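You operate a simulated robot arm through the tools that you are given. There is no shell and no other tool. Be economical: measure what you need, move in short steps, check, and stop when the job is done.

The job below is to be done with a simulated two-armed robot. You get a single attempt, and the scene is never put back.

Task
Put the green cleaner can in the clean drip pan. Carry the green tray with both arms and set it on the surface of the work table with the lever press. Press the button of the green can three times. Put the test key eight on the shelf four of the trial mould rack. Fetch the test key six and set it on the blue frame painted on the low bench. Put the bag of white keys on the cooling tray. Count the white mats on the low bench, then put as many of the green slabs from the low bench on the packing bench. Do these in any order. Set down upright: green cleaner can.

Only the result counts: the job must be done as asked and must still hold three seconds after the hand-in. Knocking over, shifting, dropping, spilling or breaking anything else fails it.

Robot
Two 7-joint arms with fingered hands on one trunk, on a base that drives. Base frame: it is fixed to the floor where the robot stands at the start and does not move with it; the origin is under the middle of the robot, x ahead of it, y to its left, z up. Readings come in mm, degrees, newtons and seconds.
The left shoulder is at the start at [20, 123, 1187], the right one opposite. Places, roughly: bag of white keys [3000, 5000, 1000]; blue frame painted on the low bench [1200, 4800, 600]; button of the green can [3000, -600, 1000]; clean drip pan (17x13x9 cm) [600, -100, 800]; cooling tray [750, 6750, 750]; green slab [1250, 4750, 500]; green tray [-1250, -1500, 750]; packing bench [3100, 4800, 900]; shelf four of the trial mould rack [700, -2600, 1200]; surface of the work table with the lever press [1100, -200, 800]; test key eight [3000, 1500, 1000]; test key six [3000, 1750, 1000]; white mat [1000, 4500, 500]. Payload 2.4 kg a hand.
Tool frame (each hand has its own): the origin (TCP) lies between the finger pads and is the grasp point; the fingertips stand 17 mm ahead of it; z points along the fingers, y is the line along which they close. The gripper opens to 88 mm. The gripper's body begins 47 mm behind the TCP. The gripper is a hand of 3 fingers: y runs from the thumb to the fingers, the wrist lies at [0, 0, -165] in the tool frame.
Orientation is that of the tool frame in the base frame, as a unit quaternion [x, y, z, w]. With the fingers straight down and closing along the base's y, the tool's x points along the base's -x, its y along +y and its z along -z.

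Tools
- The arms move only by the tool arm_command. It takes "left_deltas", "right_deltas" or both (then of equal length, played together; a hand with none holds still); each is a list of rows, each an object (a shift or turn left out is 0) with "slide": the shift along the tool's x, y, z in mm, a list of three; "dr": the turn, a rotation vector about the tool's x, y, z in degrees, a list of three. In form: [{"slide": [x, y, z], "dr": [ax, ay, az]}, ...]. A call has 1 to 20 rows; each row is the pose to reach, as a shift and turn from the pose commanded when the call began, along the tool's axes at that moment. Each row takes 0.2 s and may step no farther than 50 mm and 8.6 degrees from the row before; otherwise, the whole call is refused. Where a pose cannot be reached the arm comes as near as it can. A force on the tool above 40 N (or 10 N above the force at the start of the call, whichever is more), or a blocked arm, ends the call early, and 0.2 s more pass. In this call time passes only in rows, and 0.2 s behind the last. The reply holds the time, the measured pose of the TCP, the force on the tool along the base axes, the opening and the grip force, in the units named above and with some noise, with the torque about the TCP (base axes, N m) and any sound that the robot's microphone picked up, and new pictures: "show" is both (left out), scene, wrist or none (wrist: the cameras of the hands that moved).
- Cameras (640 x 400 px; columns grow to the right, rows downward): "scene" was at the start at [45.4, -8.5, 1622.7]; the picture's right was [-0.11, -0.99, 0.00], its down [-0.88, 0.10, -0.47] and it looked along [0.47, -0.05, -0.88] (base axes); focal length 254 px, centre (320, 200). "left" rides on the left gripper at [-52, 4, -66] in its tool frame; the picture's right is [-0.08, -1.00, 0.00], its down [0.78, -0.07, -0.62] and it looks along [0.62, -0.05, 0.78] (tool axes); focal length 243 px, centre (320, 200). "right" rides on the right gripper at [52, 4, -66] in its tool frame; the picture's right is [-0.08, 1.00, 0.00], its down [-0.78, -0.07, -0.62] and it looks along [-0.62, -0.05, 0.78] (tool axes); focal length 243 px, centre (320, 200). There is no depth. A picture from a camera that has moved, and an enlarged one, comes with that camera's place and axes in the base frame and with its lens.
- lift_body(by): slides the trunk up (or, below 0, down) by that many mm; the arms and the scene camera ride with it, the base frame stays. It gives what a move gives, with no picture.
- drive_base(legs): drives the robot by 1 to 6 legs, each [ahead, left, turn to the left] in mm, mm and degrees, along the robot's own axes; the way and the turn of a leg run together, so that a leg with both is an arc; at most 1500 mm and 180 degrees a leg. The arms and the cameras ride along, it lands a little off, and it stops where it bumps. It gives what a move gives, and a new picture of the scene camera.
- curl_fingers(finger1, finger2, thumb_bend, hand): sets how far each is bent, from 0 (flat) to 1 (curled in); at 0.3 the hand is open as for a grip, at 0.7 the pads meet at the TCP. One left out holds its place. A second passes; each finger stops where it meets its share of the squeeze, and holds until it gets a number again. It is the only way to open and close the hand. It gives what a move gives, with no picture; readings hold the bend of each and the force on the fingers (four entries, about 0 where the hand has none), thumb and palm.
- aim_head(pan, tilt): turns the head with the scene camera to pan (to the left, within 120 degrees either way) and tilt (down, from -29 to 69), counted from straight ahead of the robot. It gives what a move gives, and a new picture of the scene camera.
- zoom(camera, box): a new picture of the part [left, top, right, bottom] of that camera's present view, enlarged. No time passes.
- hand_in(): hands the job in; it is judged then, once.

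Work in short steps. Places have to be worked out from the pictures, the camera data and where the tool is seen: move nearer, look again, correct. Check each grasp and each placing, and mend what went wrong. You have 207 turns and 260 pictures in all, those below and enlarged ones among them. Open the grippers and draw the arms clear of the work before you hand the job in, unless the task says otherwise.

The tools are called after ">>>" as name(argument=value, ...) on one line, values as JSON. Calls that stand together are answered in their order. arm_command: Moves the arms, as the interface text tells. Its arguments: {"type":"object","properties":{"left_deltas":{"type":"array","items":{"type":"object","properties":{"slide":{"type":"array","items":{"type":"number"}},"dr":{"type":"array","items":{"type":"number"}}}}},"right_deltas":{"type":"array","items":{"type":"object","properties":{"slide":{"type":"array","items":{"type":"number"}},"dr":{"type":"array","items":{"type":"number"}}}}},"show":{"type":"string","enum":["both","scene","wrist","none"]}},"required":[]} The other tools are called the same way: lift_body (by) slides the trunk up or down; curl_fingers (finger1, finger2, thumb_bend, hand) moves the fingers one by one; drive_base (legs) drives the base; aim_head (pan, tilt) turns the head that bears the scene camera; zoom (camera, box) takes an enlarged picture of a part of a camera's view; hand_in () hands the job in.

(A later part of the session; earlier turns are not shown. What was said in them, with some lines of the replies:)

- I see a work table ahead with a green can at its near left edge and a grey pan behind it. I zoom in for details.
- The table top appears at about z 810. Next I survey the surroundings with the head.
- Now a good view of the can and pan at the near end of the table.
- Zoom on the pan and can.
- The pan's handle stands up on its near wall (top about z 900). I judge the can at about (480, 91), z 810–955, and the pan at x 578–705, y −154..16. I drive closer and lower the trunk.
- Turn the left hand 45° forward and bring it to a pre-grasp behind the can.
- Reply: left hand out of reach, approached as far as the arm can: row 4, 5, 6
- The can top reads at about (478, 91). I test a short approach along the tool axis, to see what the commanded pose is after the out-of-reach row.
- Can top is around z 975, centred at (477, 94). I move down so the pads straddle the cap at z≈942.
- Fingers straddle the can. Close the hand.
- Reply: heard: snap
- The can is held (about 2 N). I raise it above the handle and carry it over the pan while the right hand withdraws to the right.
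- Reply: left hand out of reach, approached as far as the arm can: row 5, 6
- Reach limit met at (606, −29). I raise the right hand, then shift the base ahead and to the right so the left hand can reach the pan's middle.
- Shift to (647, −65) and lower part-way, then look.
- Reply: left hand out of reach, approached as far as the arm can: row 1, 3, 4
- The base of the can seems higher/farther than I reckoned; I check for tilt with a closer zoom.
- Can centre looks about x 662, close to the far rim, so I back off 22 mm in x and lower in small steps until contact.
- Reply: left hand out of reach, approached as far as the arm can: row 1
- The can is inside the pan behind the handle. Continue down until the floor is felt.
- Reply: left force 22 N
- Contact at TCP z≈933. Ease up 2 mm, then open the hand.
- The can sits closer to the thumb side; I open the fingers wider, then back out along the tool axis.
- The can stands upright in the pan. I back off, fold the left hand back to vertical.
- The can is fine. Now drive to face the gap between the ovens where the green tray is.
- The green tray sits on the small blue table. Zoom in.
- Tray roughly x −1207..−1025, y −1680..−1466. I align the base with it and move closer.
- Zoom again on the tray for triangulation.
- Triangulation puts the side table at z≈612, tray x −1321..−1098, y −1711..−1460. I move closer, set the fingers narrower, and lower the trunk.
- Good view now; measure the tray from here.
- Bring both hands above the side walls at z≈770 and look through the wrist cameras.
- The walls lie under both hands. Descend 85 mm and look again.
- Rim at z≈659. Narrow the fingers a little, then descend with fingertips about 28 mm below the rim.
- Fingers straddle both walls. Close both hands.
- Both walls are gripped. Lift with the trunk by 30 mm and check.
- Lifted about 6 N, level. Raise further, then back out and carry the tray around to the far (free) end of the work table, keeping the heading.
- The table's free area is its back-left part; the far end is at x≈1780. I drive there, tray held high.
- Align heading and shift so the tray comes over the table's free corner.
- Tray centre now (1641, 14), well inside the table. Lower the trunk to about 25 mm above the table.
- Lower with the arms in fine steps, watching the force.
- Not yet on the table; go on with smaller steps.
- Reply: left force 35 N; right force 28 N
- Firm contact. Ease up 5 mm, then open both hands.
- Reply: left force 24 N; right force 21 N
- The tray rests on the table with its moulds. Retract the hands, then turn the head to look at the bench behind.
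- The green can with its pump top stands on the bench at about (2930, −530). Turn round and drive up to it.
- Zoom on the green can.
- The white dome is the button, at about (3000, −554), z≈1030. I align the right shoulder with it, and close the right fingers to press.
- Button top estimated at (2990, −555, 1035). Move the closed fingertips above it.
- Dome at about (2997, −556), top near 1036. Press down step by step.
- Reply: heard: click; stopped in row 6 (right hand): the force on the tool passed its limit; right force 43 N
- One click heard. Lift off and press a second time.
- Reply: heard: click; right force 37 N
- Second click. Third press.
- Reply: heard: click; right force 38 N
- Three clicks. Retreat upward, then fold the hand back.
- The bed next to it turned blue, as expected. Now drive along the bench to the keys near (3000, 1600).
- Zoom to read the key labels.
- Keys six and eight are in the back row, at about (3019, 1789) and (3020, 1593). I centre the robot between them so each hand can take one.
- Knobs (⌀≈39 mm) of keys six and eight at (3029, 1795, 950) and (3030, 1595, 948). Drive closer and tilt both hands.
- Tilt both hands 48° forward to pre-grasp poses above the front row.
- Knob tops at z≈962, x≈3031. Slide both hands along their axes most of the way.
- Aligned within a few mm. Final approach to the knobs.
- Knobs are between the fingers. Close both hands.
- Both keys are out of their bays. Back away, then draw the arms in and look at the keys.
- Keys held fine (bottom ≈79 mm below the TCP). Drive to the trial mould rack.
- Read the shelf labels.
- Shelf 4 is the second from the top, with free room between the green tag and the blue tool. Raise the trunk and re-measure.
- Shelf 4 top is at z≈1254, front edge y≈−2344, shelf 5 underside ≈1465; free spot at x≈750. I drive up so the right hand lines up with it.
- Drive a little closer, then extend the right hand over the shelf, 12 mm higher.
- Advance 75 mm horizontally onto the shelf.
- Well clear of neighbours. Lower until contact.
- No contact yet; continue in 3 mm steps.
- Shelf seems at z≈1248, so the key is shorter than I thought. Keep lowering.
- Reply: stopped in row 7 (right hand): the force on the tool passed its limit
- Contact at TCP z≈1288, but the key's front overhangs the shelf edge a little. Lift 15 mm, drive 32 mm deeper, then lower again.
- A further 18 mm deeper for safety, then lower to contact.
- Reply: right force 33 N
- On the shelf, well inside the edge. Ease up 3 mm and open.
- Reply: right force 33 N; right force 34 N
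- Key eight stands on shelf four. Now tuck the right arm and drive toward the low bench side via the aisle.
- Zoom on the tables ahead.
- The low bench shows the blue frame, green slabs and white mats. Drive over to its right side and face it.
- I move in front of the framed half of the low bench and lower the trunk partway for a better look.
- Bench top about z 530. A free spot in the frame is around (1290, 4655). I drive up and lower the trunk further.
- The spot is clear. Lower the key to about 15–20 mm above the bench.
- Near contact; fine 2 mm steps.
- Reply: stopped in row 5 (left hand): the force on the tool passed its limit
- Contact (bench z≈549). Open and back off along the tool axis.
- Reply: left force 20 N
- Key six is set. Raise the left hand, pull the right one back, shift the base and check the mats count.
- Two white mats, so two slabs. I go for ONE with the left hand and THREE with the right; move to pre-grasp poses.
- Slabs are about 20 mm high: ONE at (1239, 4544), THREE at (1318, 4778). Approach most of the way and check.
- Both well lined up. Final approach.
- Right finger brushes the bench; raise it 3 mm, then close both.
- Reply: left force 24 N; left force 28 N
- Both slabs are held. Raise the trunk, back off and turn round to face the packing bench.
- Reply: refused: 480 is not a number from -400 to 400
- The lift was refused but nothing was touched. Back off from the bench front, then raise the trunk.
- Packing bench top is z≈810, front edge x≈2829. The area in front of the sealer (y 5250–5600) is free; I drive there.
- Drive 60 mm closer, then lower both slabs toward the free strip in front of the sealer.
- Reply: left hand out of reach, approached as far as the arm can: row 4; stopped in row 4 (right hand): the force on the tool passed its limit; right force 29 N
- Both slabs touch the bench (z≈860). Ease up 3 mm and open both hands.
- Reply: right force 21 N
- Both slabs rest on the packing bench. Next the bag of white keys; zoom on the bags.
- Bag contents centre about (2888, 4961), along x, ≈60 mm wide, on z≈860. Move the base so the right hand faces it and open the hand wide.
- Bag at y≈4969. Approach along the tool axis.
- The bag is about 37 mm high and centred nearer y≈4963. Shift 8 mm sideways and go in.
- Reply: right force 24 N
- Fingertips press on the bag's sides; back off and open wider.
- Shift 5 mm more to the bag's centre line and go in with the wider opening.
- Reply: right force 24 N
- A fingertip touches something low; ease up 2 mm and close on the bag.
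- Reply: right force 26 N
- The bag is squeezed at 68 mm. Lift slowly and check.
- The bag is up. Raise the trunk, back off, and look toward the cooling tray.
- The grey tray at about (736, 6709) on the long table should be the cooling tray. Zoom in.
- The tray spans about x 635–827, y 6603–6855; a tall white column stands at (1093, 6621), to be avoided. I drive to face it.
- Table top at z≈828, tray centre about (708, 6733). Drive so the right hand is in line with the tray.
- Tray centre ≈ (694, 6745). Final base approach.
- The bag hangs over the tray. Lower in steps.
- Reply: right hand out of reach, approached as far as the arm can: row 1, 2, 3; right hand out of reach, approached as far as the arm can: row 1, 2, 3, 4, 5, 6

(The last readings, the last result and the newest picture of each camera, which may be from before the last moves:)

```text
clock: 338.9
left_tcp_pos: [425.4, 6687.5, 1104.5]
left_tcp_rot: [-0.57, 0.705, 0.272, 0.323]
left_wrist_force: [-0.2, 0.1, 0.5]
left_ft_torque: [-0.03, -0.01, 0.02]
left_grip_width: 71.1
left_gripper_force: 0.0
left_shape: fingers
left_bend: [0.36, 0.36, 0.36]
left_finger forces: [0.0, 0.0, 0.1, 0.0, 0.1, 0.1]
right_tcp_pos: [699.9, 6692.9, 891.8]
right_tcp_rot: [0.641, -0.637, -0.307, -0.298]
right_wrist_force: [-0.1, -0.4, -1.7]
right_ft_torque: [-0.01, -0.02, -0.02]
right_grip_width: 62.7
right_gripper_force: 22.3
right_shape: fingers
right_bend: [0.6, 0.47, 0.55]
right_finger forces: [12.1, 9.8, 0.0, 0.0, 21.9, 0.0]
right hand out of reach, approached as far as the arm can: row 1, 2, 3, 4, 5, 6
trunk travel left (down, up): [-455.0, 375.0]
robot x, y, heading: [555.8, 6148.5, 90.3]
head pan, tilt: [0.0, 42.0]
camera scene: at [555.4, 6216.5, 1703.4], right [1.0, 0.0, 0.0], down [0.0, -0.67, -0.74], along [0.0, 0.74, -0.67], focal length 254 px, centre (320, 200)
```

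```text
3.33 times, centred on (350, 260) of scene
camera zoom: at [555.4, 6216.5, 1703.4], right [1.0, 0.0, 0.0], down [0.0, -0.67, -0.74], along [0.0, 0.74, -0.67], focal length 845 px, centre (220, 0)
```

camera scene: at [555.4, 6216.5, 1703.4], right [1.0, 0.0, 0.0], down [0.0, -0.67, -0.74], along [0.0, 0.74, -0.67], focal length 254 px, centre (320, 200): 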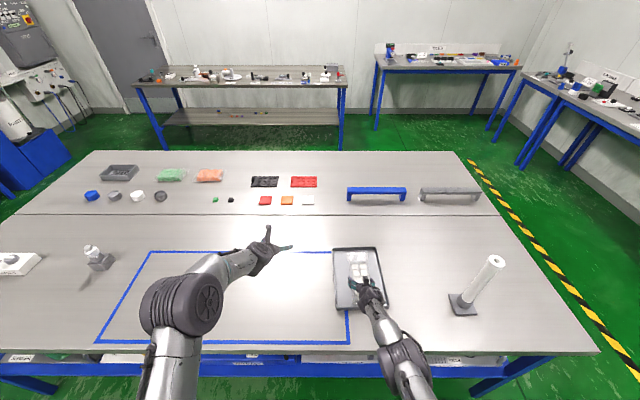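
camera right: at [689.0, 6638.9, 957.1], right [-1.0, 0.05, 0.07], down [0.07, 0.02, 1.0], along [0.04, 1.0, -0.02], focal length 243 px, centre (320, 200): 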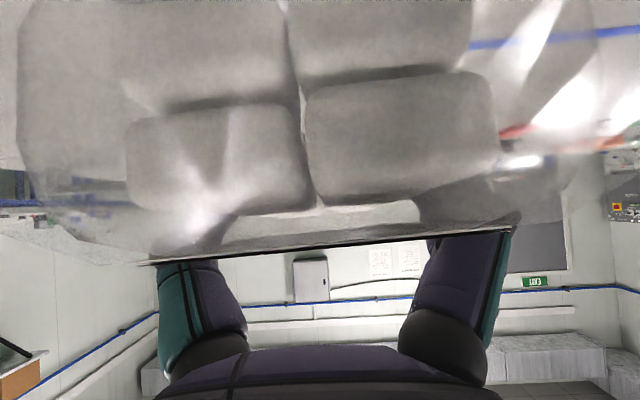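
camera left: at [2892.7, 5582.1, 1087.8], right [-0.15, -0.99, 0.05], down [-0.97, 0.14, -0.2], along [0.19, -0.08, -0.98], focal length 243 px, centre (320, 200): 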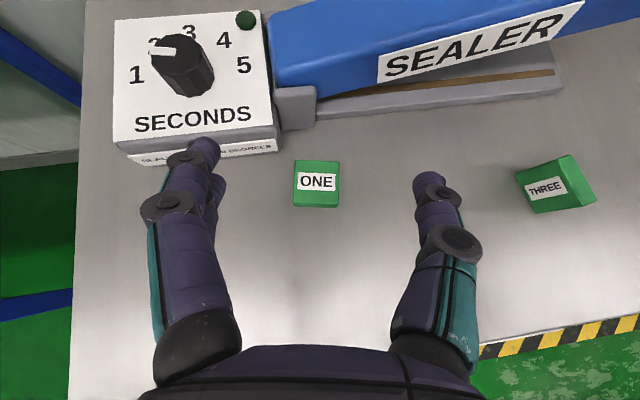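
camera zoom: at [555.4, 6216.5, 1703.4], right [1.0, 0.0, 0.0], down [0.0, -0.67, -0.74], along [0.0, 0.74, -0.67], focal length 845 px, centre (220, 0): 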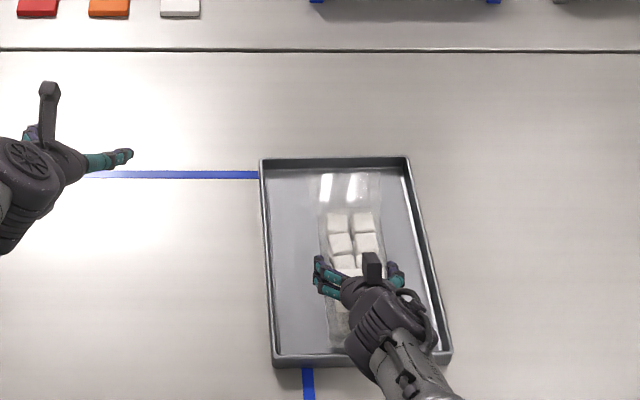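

Arm limit from the high shoulder: raise the hand, lower the trunk by 110, then come down with the arm.

>>> arm_command(right_deltas=[{"slide": [-31, 0, -25]}, {"slide": [-62, 0, -50]}, {"slide": [-85, 0, -45]}, {"slide": [-102, 0, -42]}], show="none")

>>> lift_body(by=-110)

>>> zoom(camera="scene", box=[270, 160, 430, 280])

```text
clock: 339.9
left_tcp_pos: [424.9, 6687.9, 1105.0]
left_tcp_rot: [-0.57, 0.705, 0.272, 0.323]
left_wrist_force: [0.3, 0.8, 0.7]
left_ft_torque: [-0.01, -0.01, 0.02]
left_grip_width: 71.0
left_gripper_force: 0.1
left_shape: fingers
left_bend: [0.36, 0.36, 0.36]
left_finger forces: [0.1, 0.1, 0.1, 0.0, 0.0, 0.0]
right_tcp_pos: [700.9, 6725.4, 995.4]
right_tcp_rot: [0.64, -0.638, -0.307, -0.299]
right_wrist_force: [-0.8, 0.7, -1.7]
right_ft_torque: [0.02, -0.02, -0.04]
right_grip_width: 62.3
right_gripper_force: 21.1
right_shape: fingers
right_bend: [0.59, 0.47, 0.54]
right_finger forces: [12.4, 9.2, 0.1, 0.0, 21.2, 0.0]
trunk travel left (down, up): [-455.0, 375.0]
robot x, y, heading: [552.0, 6150.7, 90.0]
head pan, tilt: [0.0, 42.0]
```

```text
clock: 341.3
left_tcp_pos: [425.1, 6687.1, 994.7]
left_tcp_rot: [-0.57, 0.705, 0.272, 0.322]
left_wrist_force: [-0.7, 0.6, -0.2]
left_ft_torque: [-0.01, 0.01, -0.02]
left_grip_width: 71.0
left_gripper_force: 0.1
left_shape: fingers
left_bend: [0.36, 0.36, 0.36]
left_finger forces: [0.1, 0.0, 0.1, 0.0, 0.0, 0.0]
right_tcp_pos: [699.7, 6724.4, 886.2]
right_tcp_rot: [0.641, -0.638, -0.307, -0.298]
right_wrist_force: [0.1, -1.0, -2.7]
right_ft_torque: [-0.02, -0.02, 0.0]
right_grip_width: 62.2
right_gripper_force: 21.1
right_shape: fingers
right_bend: [0.59, 0.47, 0.54]
right_finger forces: [12.4, 9.1, 0.1, 0.0, 21.2, 0.0]
trunk travel left (down, up): [-345.0, 485.0]
robot x, y, heading: [553.7, 6151.3, 90.2]
head pan, tilt: [0.0, 42.0]
```

```text
3.33 times, centred on (350, 220) of scene
camera zoom: at [555.4, 6216.4, 1593.5], right [1.0, 0.0, 0.0], down [0.0, -0.67, -0.74], along [0.0, 0.74, -0.67], focal length 845 px, centre (220, 133)
```

zoom: 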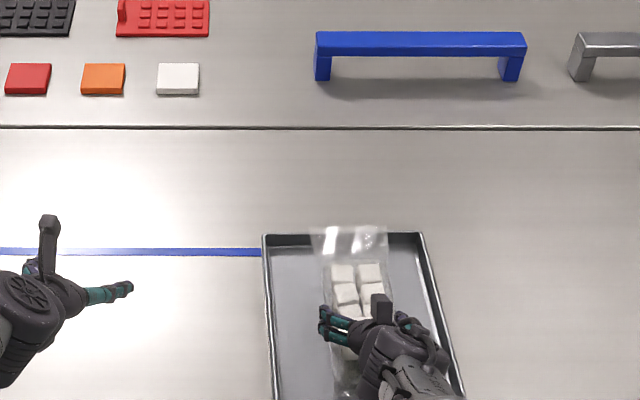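

Good; now lower in fine steps.

>>> arm_command(right_deltas=[{"slide": [3, 0, 2.5]}, {"slide": [6, 0, 5]}, {"slide": [9, 0, 7.5]}, {"slide": [12, 0, 10]}, {"slide": [15, 0, 12.5]}, {"slide": [18, 0, 15]}, {"slide": [21, 0, 17.5]}, {"slide": [24, 0, 20]}], show="scene")

>>> zoom(camera="scene", box=[270, 180, 430, 300])

```text
clock: 343.1
left_tcp_pos: [425.3, 6688.1, 994.9]
left_tcp_rot: [-0.57, 0.705, 0.272, 0.323]
left_wrist_force: [0.2, -0.2, 0.5]
left_ft_torque: [-0.01, -0.01, 0.02]
left_grip_width: 70.9
left_gripper_force: 0.1
left_shape: fingers
left_bend: [0.36, 0.36, 0.36]
left_finger forces: [0.1, 0.1, 0.0, 0.1, 0.0, 0.1]
right_tcp_pos: [699.7, 6727.1, 855.3]
right_tcp_rot: [0.64, -0.637, -0.308, -0.299]
right_wrist_force: [0.9, 2.1, 7.9]
right_ft_torque: [-0.48, 0.34, -0.07]
right_grip_width: 62.4
right_gripper_force: 25.5
right_shape: fingers
right_bend: [0.6, 0.47, 0.54]
right_finger forces: [19.9, 9.1, 0.0, 0.0, 22.5, 0.0]
trunk travel left (down, up): [-345.0, 485.0]
robot x, y, heading: [555.0, 6157.3, 90.2]
head pan, tilt: [0.0, 42.0]
camera scene: at [555.2, 6215.6, 1593.6], right [1.0, 0.0, 0.0], down [0.0, -0.67, -0.74], along [0.0, 0.74, -0.67], focal length 254 px, centre (320, 200)
```

scene: 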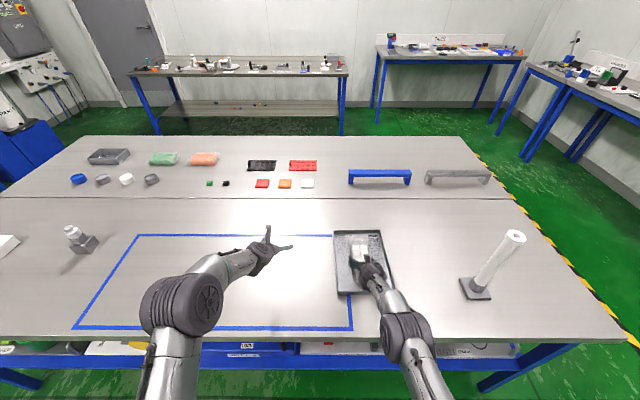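

```text
3.33 times, centred on (350, 240) of scene
camera zoom: at [555.2, 6215.6, 1593.6], right [1.0, 0.0, 0.0], down [0.0, -0.67, -0.74], along [0.0, 0.74, -0.67], focal length 845 px, centre (220, 67)
```

zoom: 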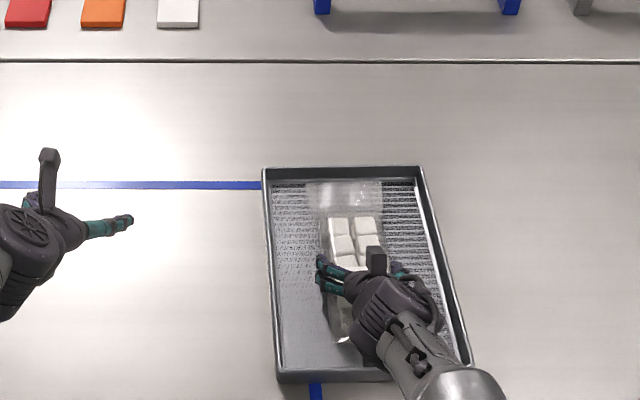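

Contact; the bag lies inside the tray. Open the hand and withdraw.

>>> curl_fingers(hand="right", finger1=0.25, finger2=0.25, thumb_bend=0.25)

>>> arm_command(right_deltas=[{"slide": [-8, 0, -7]}, {"slide": [-25, 0, -25]}, {"slide": [-50, 0, -60]}, {"slide": [-60, 0, -100]}], show="scene")

>>> zoom(camera="scene", box=[290, 200, 450, 320])

```text
clock: 344.1
left_tcp_pos: [423.7, 6685.9, 994.6]
left_tcp_rot: [-0.57, 0.705, 0.272, 0.324]
left_wrist_force: [0.4, 0.7, -0.7]
left_ft_torque: [0.02, -0.02, 0.02]
left_grip_width: 71.2
left_gripper_force: 0.0
left_shape: fingers
left_bend: [0.36, 0.36, 0.36]
left_finger forces: [0.1, 0.0, 0.0, 0.1, 0.0, 0.0]
right_tcp_pos: [698.2, 6725.6, 853.9]
right_tcp_rot: [0.64, -0.638, -0.306, -0.299]
right_wrist_force: [-0.5, 2.3, 9.1]
right_ft_torque: [-0.22, 0.27, -0.11]
right_grip_width: 93.7
right_gripper_force: 4.1
right_shape: fingers
right_bend: [0.25, 0.25, 0.25]
right_finger forces: [8.0, 0.0, 0.1, 0.0, 0.5, 0.0]
trunk travel left (down, up): [-345.0, 485.0]
robot x, y, heading: [552.4, 6149.8, 90.3]
head pan, tilt: [0.0, 42.0]
```

```text
clock: 345.1
left_tcp_pos: [424.3, 6687.5, 994.9]
left_tcp_rot: [-0.57, 0.705, 0.271, 0.323]
left_wrist_force: [0.0, 0.1, 0.2]
left_ft_torque: [0.0, -0.03, -0.01]
left_grip_width: 70.9
left_gripper_force: 0.0
left_shape: fingers
left_bend: [0.36, 0.36, 0.36]
left_finger forces: [0.0, 0.1, 0.0, 0.0, 0.0, 0.0]
right_tcp_pos: [704.3, 6685.8, 963.6]
right_tcp_rot: [0.64, -0.637, -0.307, -0.299]
right_wrist_force: [-0.6, -0.2, 0.5]
right_ft_torque: [0.01, 0.02, 0.03]
right_grip_width: 91.8
right_gripper_force: 0.1
right_shape: fingers
right_bend: [0.25, 0.25, 0.25]
right_finger forces: [0.1, 0.0, 0.1, 0.1, 0.1, 0.0]
trunk travel left (down, up): [-345.0, 485.0]
robot x, y, heading: [553.8, 6156.1, 90.2]
head pan, tilt: [0.0, 42.0]
camera scene: at [555.1, 6215.7, 1593.4], right [1.0, 0.0, 0.0], down [0.0, -0.67, -0.74], along [0.0, 0.74, -0.67], focal length 254 px, centre (320, 200)
```

scene: 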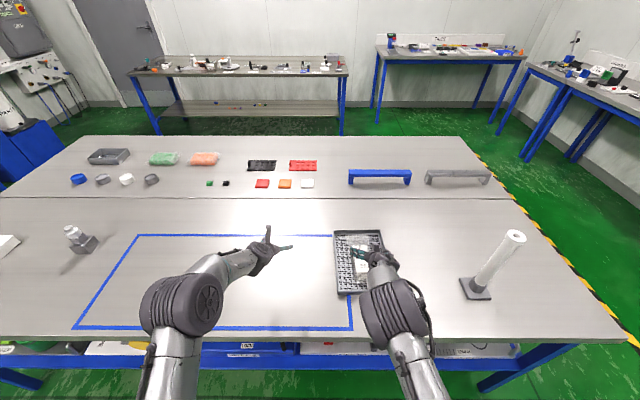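

```text
3.33 times, centred on (370, 260) of scene
camera zoom: at [555.1, 6215.7, 1593.4], right [1.0, 0.0, 0.0], down [0.0, -0.67, -0.74], along [0.0, 0.74, -0.67], focal length 845 px, centre (153, 0)
```

zoom: 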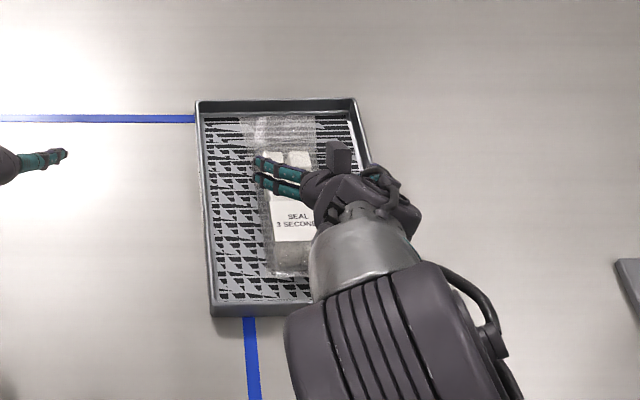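

The bag lies on the cooling tray. Back away, turn, and verify the low bench with an unobstructed view.

>>> drive_base(legs=[[-400, 0, 0], [0, 0, -90]])

>>> aim_head(pan=-60, tilt=35)

>>> zoom(camera="scene", box=[160, 80, 480, 280])

```text
clock: 351.6
left_tcp_pos: [1096.6, 5849.1, 994.1]
left_tcp_rot: [0.122, 0.899, -0.048, 0.419]
left_wrist_force: [-0.7, -0.4, -0.5]
left_ft_torque: [0.05, 0.0, 0.02]
left_grip_width: 71.0
left_gripper_force: 0.1
left_shape: fingers
left_bend: [0.36, 0.36, 0.36]
left_finger forces: [0.0, 0.1, 0.1, 0.1, 0.1, 0.0]
right_tcp_pos: [1078.1, 5571.0, 962.4]
right_tcp_rot: [0.025, 0.903, -0.008, 0.428]
right_wrist_force: [0.7, -0.3, -1.3]
right_ft_torque: [0.01, -0.01, -0.01]
right_grip_width: 91.7
right_gripper_force: 0.1
right_shape: fingers
right_bend: [0.25, 0.25, 0.25]
right_finger forces: [0.1, 0.0, 0.0, 0.0, 0.0, 0.0]
trunk travel left (down, up): [-345.0, 485.0]
robot x, y, heading: [559.4, 5752.1, -3.3]
head pan, tilt: [0.0, 42.0]
camera scene: at [619.9, 5746.3, 1593.4], right [-0.06, -1.0, 0.0], down [-0.67, 0.04, -0.74], along [0.74, -0.04, -0.67], focal length 254 px, centre (320, 200)
```

scene: 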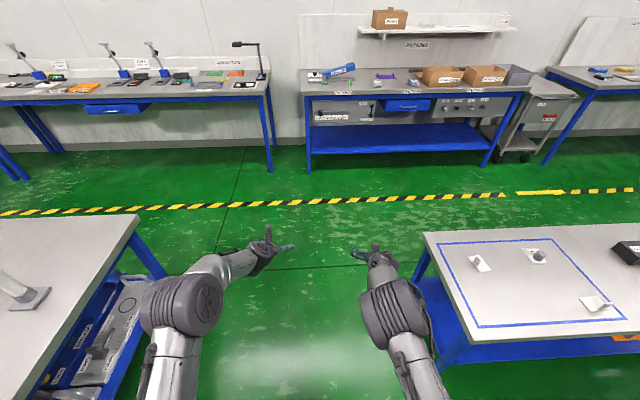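

```text
clock: 352.9
left_tcp_pos: [1095.8, 5848.6, 993.8]
left_tcp_rot: [0.122, 0.898, -0.048, 0.419]
left_wrist_force: [-0.7, 0.4, 0.3]
left_ft_torque: [-0.02, 0.02, 0.02]
left_grip_width: 71.5
left_gripper_force: 0.0
left_shape: fingers
left_bend: [0.36, 0.36, 0.36]
left_finger forces: [0.0, 0.1, 0.1, 0.1, 0.0, 0.0]
right_tcp_pos: [1078.1, 5570.6, 963.6]
right_tcp_rot: [0.024, 0.903, -0.007, 0.429]
right_wrist_force: [-0.8, 0.3, 0.8]
right_ft_torque: [-0.02, 0.01, 0.03]
right_grip_width: 91.7
right_gripper_force: 0.0
right_shape: fingers
right_bend: [0.25, 0.25, 0.25]
right_finger forces: [0.1, 0.0, 0.1, 0.0, 0.0, 0.0]
trunk travel left (down, up): [-345.0, 485.0]
robot x, y, heading: [558.1, 5748.8, -3.5]
head pan, tilt: [-60.0, 35.0]
camera scene: at [576.1, 5672.5, 1603.9], right [-0.89, -0.45, 0.0], down [-0.26, 0.51, -0.82], along [0.37, -0.73, -0.57], focal length 254 px, centre (320, 200)
```

scene: 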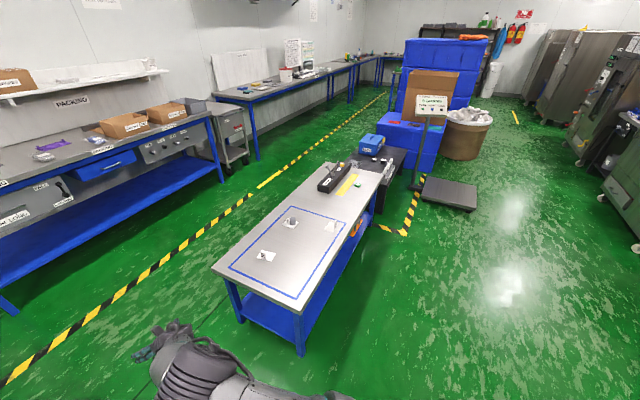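

```text
2.00 times, centred on (320, 180) of scene
camera zoom: at [576.1, 5672.5, 1603.9], right [-0.89, -0.45, 0.0], down [-0.26, 0.51, -0.82], along [0.37, -0.73, -0.57], focal length 507 px, centre (320, 240)
```

zoom: 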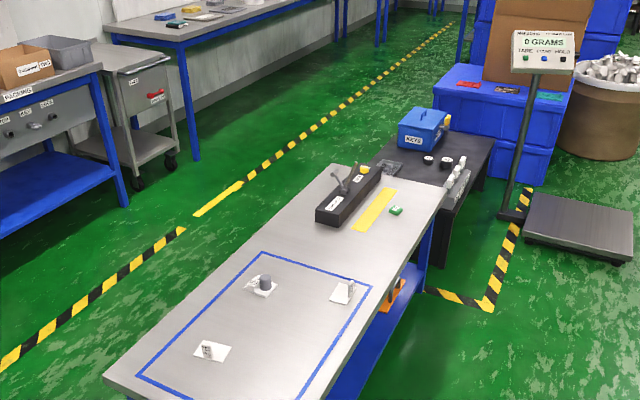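

Two mats confirmed. Check key six closely, and verify the packing bench.

>>> zoom(camera="scene", box=[250, 190, 370, 265])

>>> aim_head(pan=110, tilt=38)

>>> zoom(camera="scene", box=[220, 120, 420, 245])

```text
5.33 times, centred on (310, 228) of scene
camera zoom: at [576.1, 5672.5, 1603.9], right [-0.89, -0.45, 0.0], down [-0.26, 0.51, -0.82], along [0.37, -0.73, -0.57], focal length 1352 px, centre (373, 53)
```

zoom: 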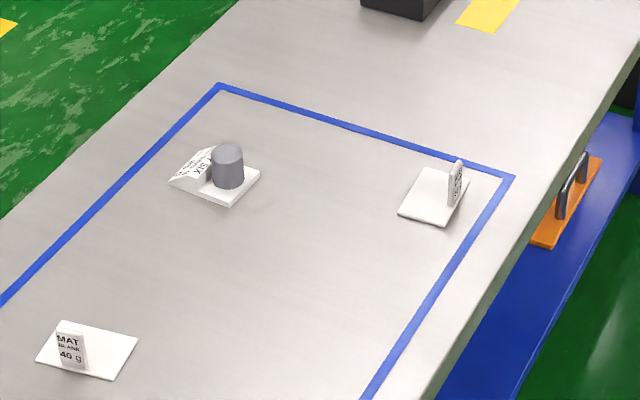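

```text
clock: 355.4
left_tcp_pos: [1095.8, 5849.7, 993.9]
left_tcp_rot: [0.122, 0.899, -0.048, 0.419]
left_wrist_force: [0.1, 0.1, 0.2]
left_ft_torque: [-0.02, 0.02, 0.01]
left_grip_width: 71.4
left_gripper_force: 0.2
left_shape: fingers
left_bend: [0.36, 0.36, 0.36]
left_finger forces: [0.0, 0.0, 0.0, 0.0, 0.0, 0.0]
right_tcp_pos: [1077.9, 5569.9, 964.0]
right_tcp_rot: [0.025, 0.903, -0.007, 0.428]
right_wrist_force: [-0.9, -1.0, 0.4]
right_ft_torque: [0.04, -0.02, 0.0]
right_grip_width: 91.6
right_gripper_force: 0.0
right_shape: fingers
right_bend: [0.25, 0.25, 0.25]
right_finger forces: [0.1, 0.1, 0.0, 0.0, 0.0, 0.0]
trunk travel left (down, up): [-345.0, 485.0]
robot x, y, heading: [553.0, 5752.9, -3.2]
head pan, tilt: [110.0, 38.0]
camera scene: at [511.6, 5833.8, 1599.4], right [0.96, 0.29, 0.0], down [0.18, -0.59, -0.79], along [-0.23, 0.75, -0.62], focal length 254 px, centre (320, 200)
```

scene: 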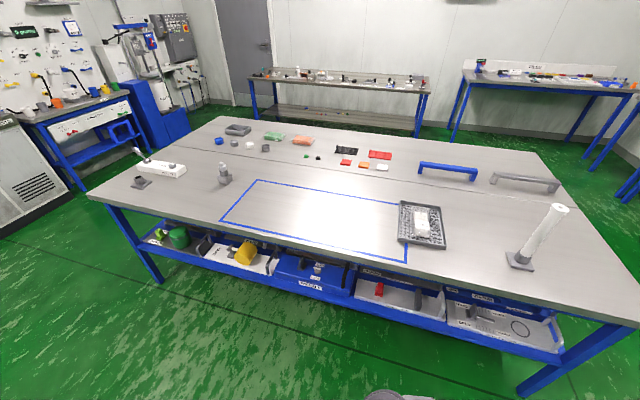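

```text
3.20 times, centred on (320, 182) of scene
camera zoom: at [511.6, 5833.8, 1599.4], right [0.96, 0.29, 0.0], down [0.18, -0.59, -0.79], along [-0.23, 0.75, -0.62], focal length 811 px, centre (320, 256)
```

zoom: 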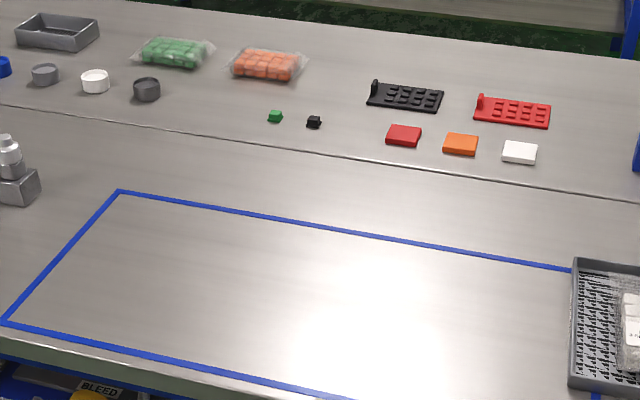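

Everything is placed, both hands are open and clear of the work; handing in.

>>> hand_in()

```text
The job is handed in.
```

I handed the job in with all seven parts done, and both hands are open and clear of the work.

- **Cleaner can:** it stands upright in the clean drip pan.
- **Green tray:** I carried it with both arms and set it at the far end of the work table with the lever press; its moulds stayed in place.
- **Green can button:** I pressed it three times and heard one click on each press.
- **Test key eight:** it stands on shelf four of the trial mould rack.
- **Test key six:** it stands upright inside the blue frame painted on the low bench.
- **Bag of white keys:** it lies on the cooling tray.
- **Green slabs:** I counted two white mats on the low bench, so I put slabs ONE and THREE on the packing bench.

When I first gripped the cleaner can I heard a snap. Its cap looked shifted by a few millimetres afterwards, but the can still stood upright.
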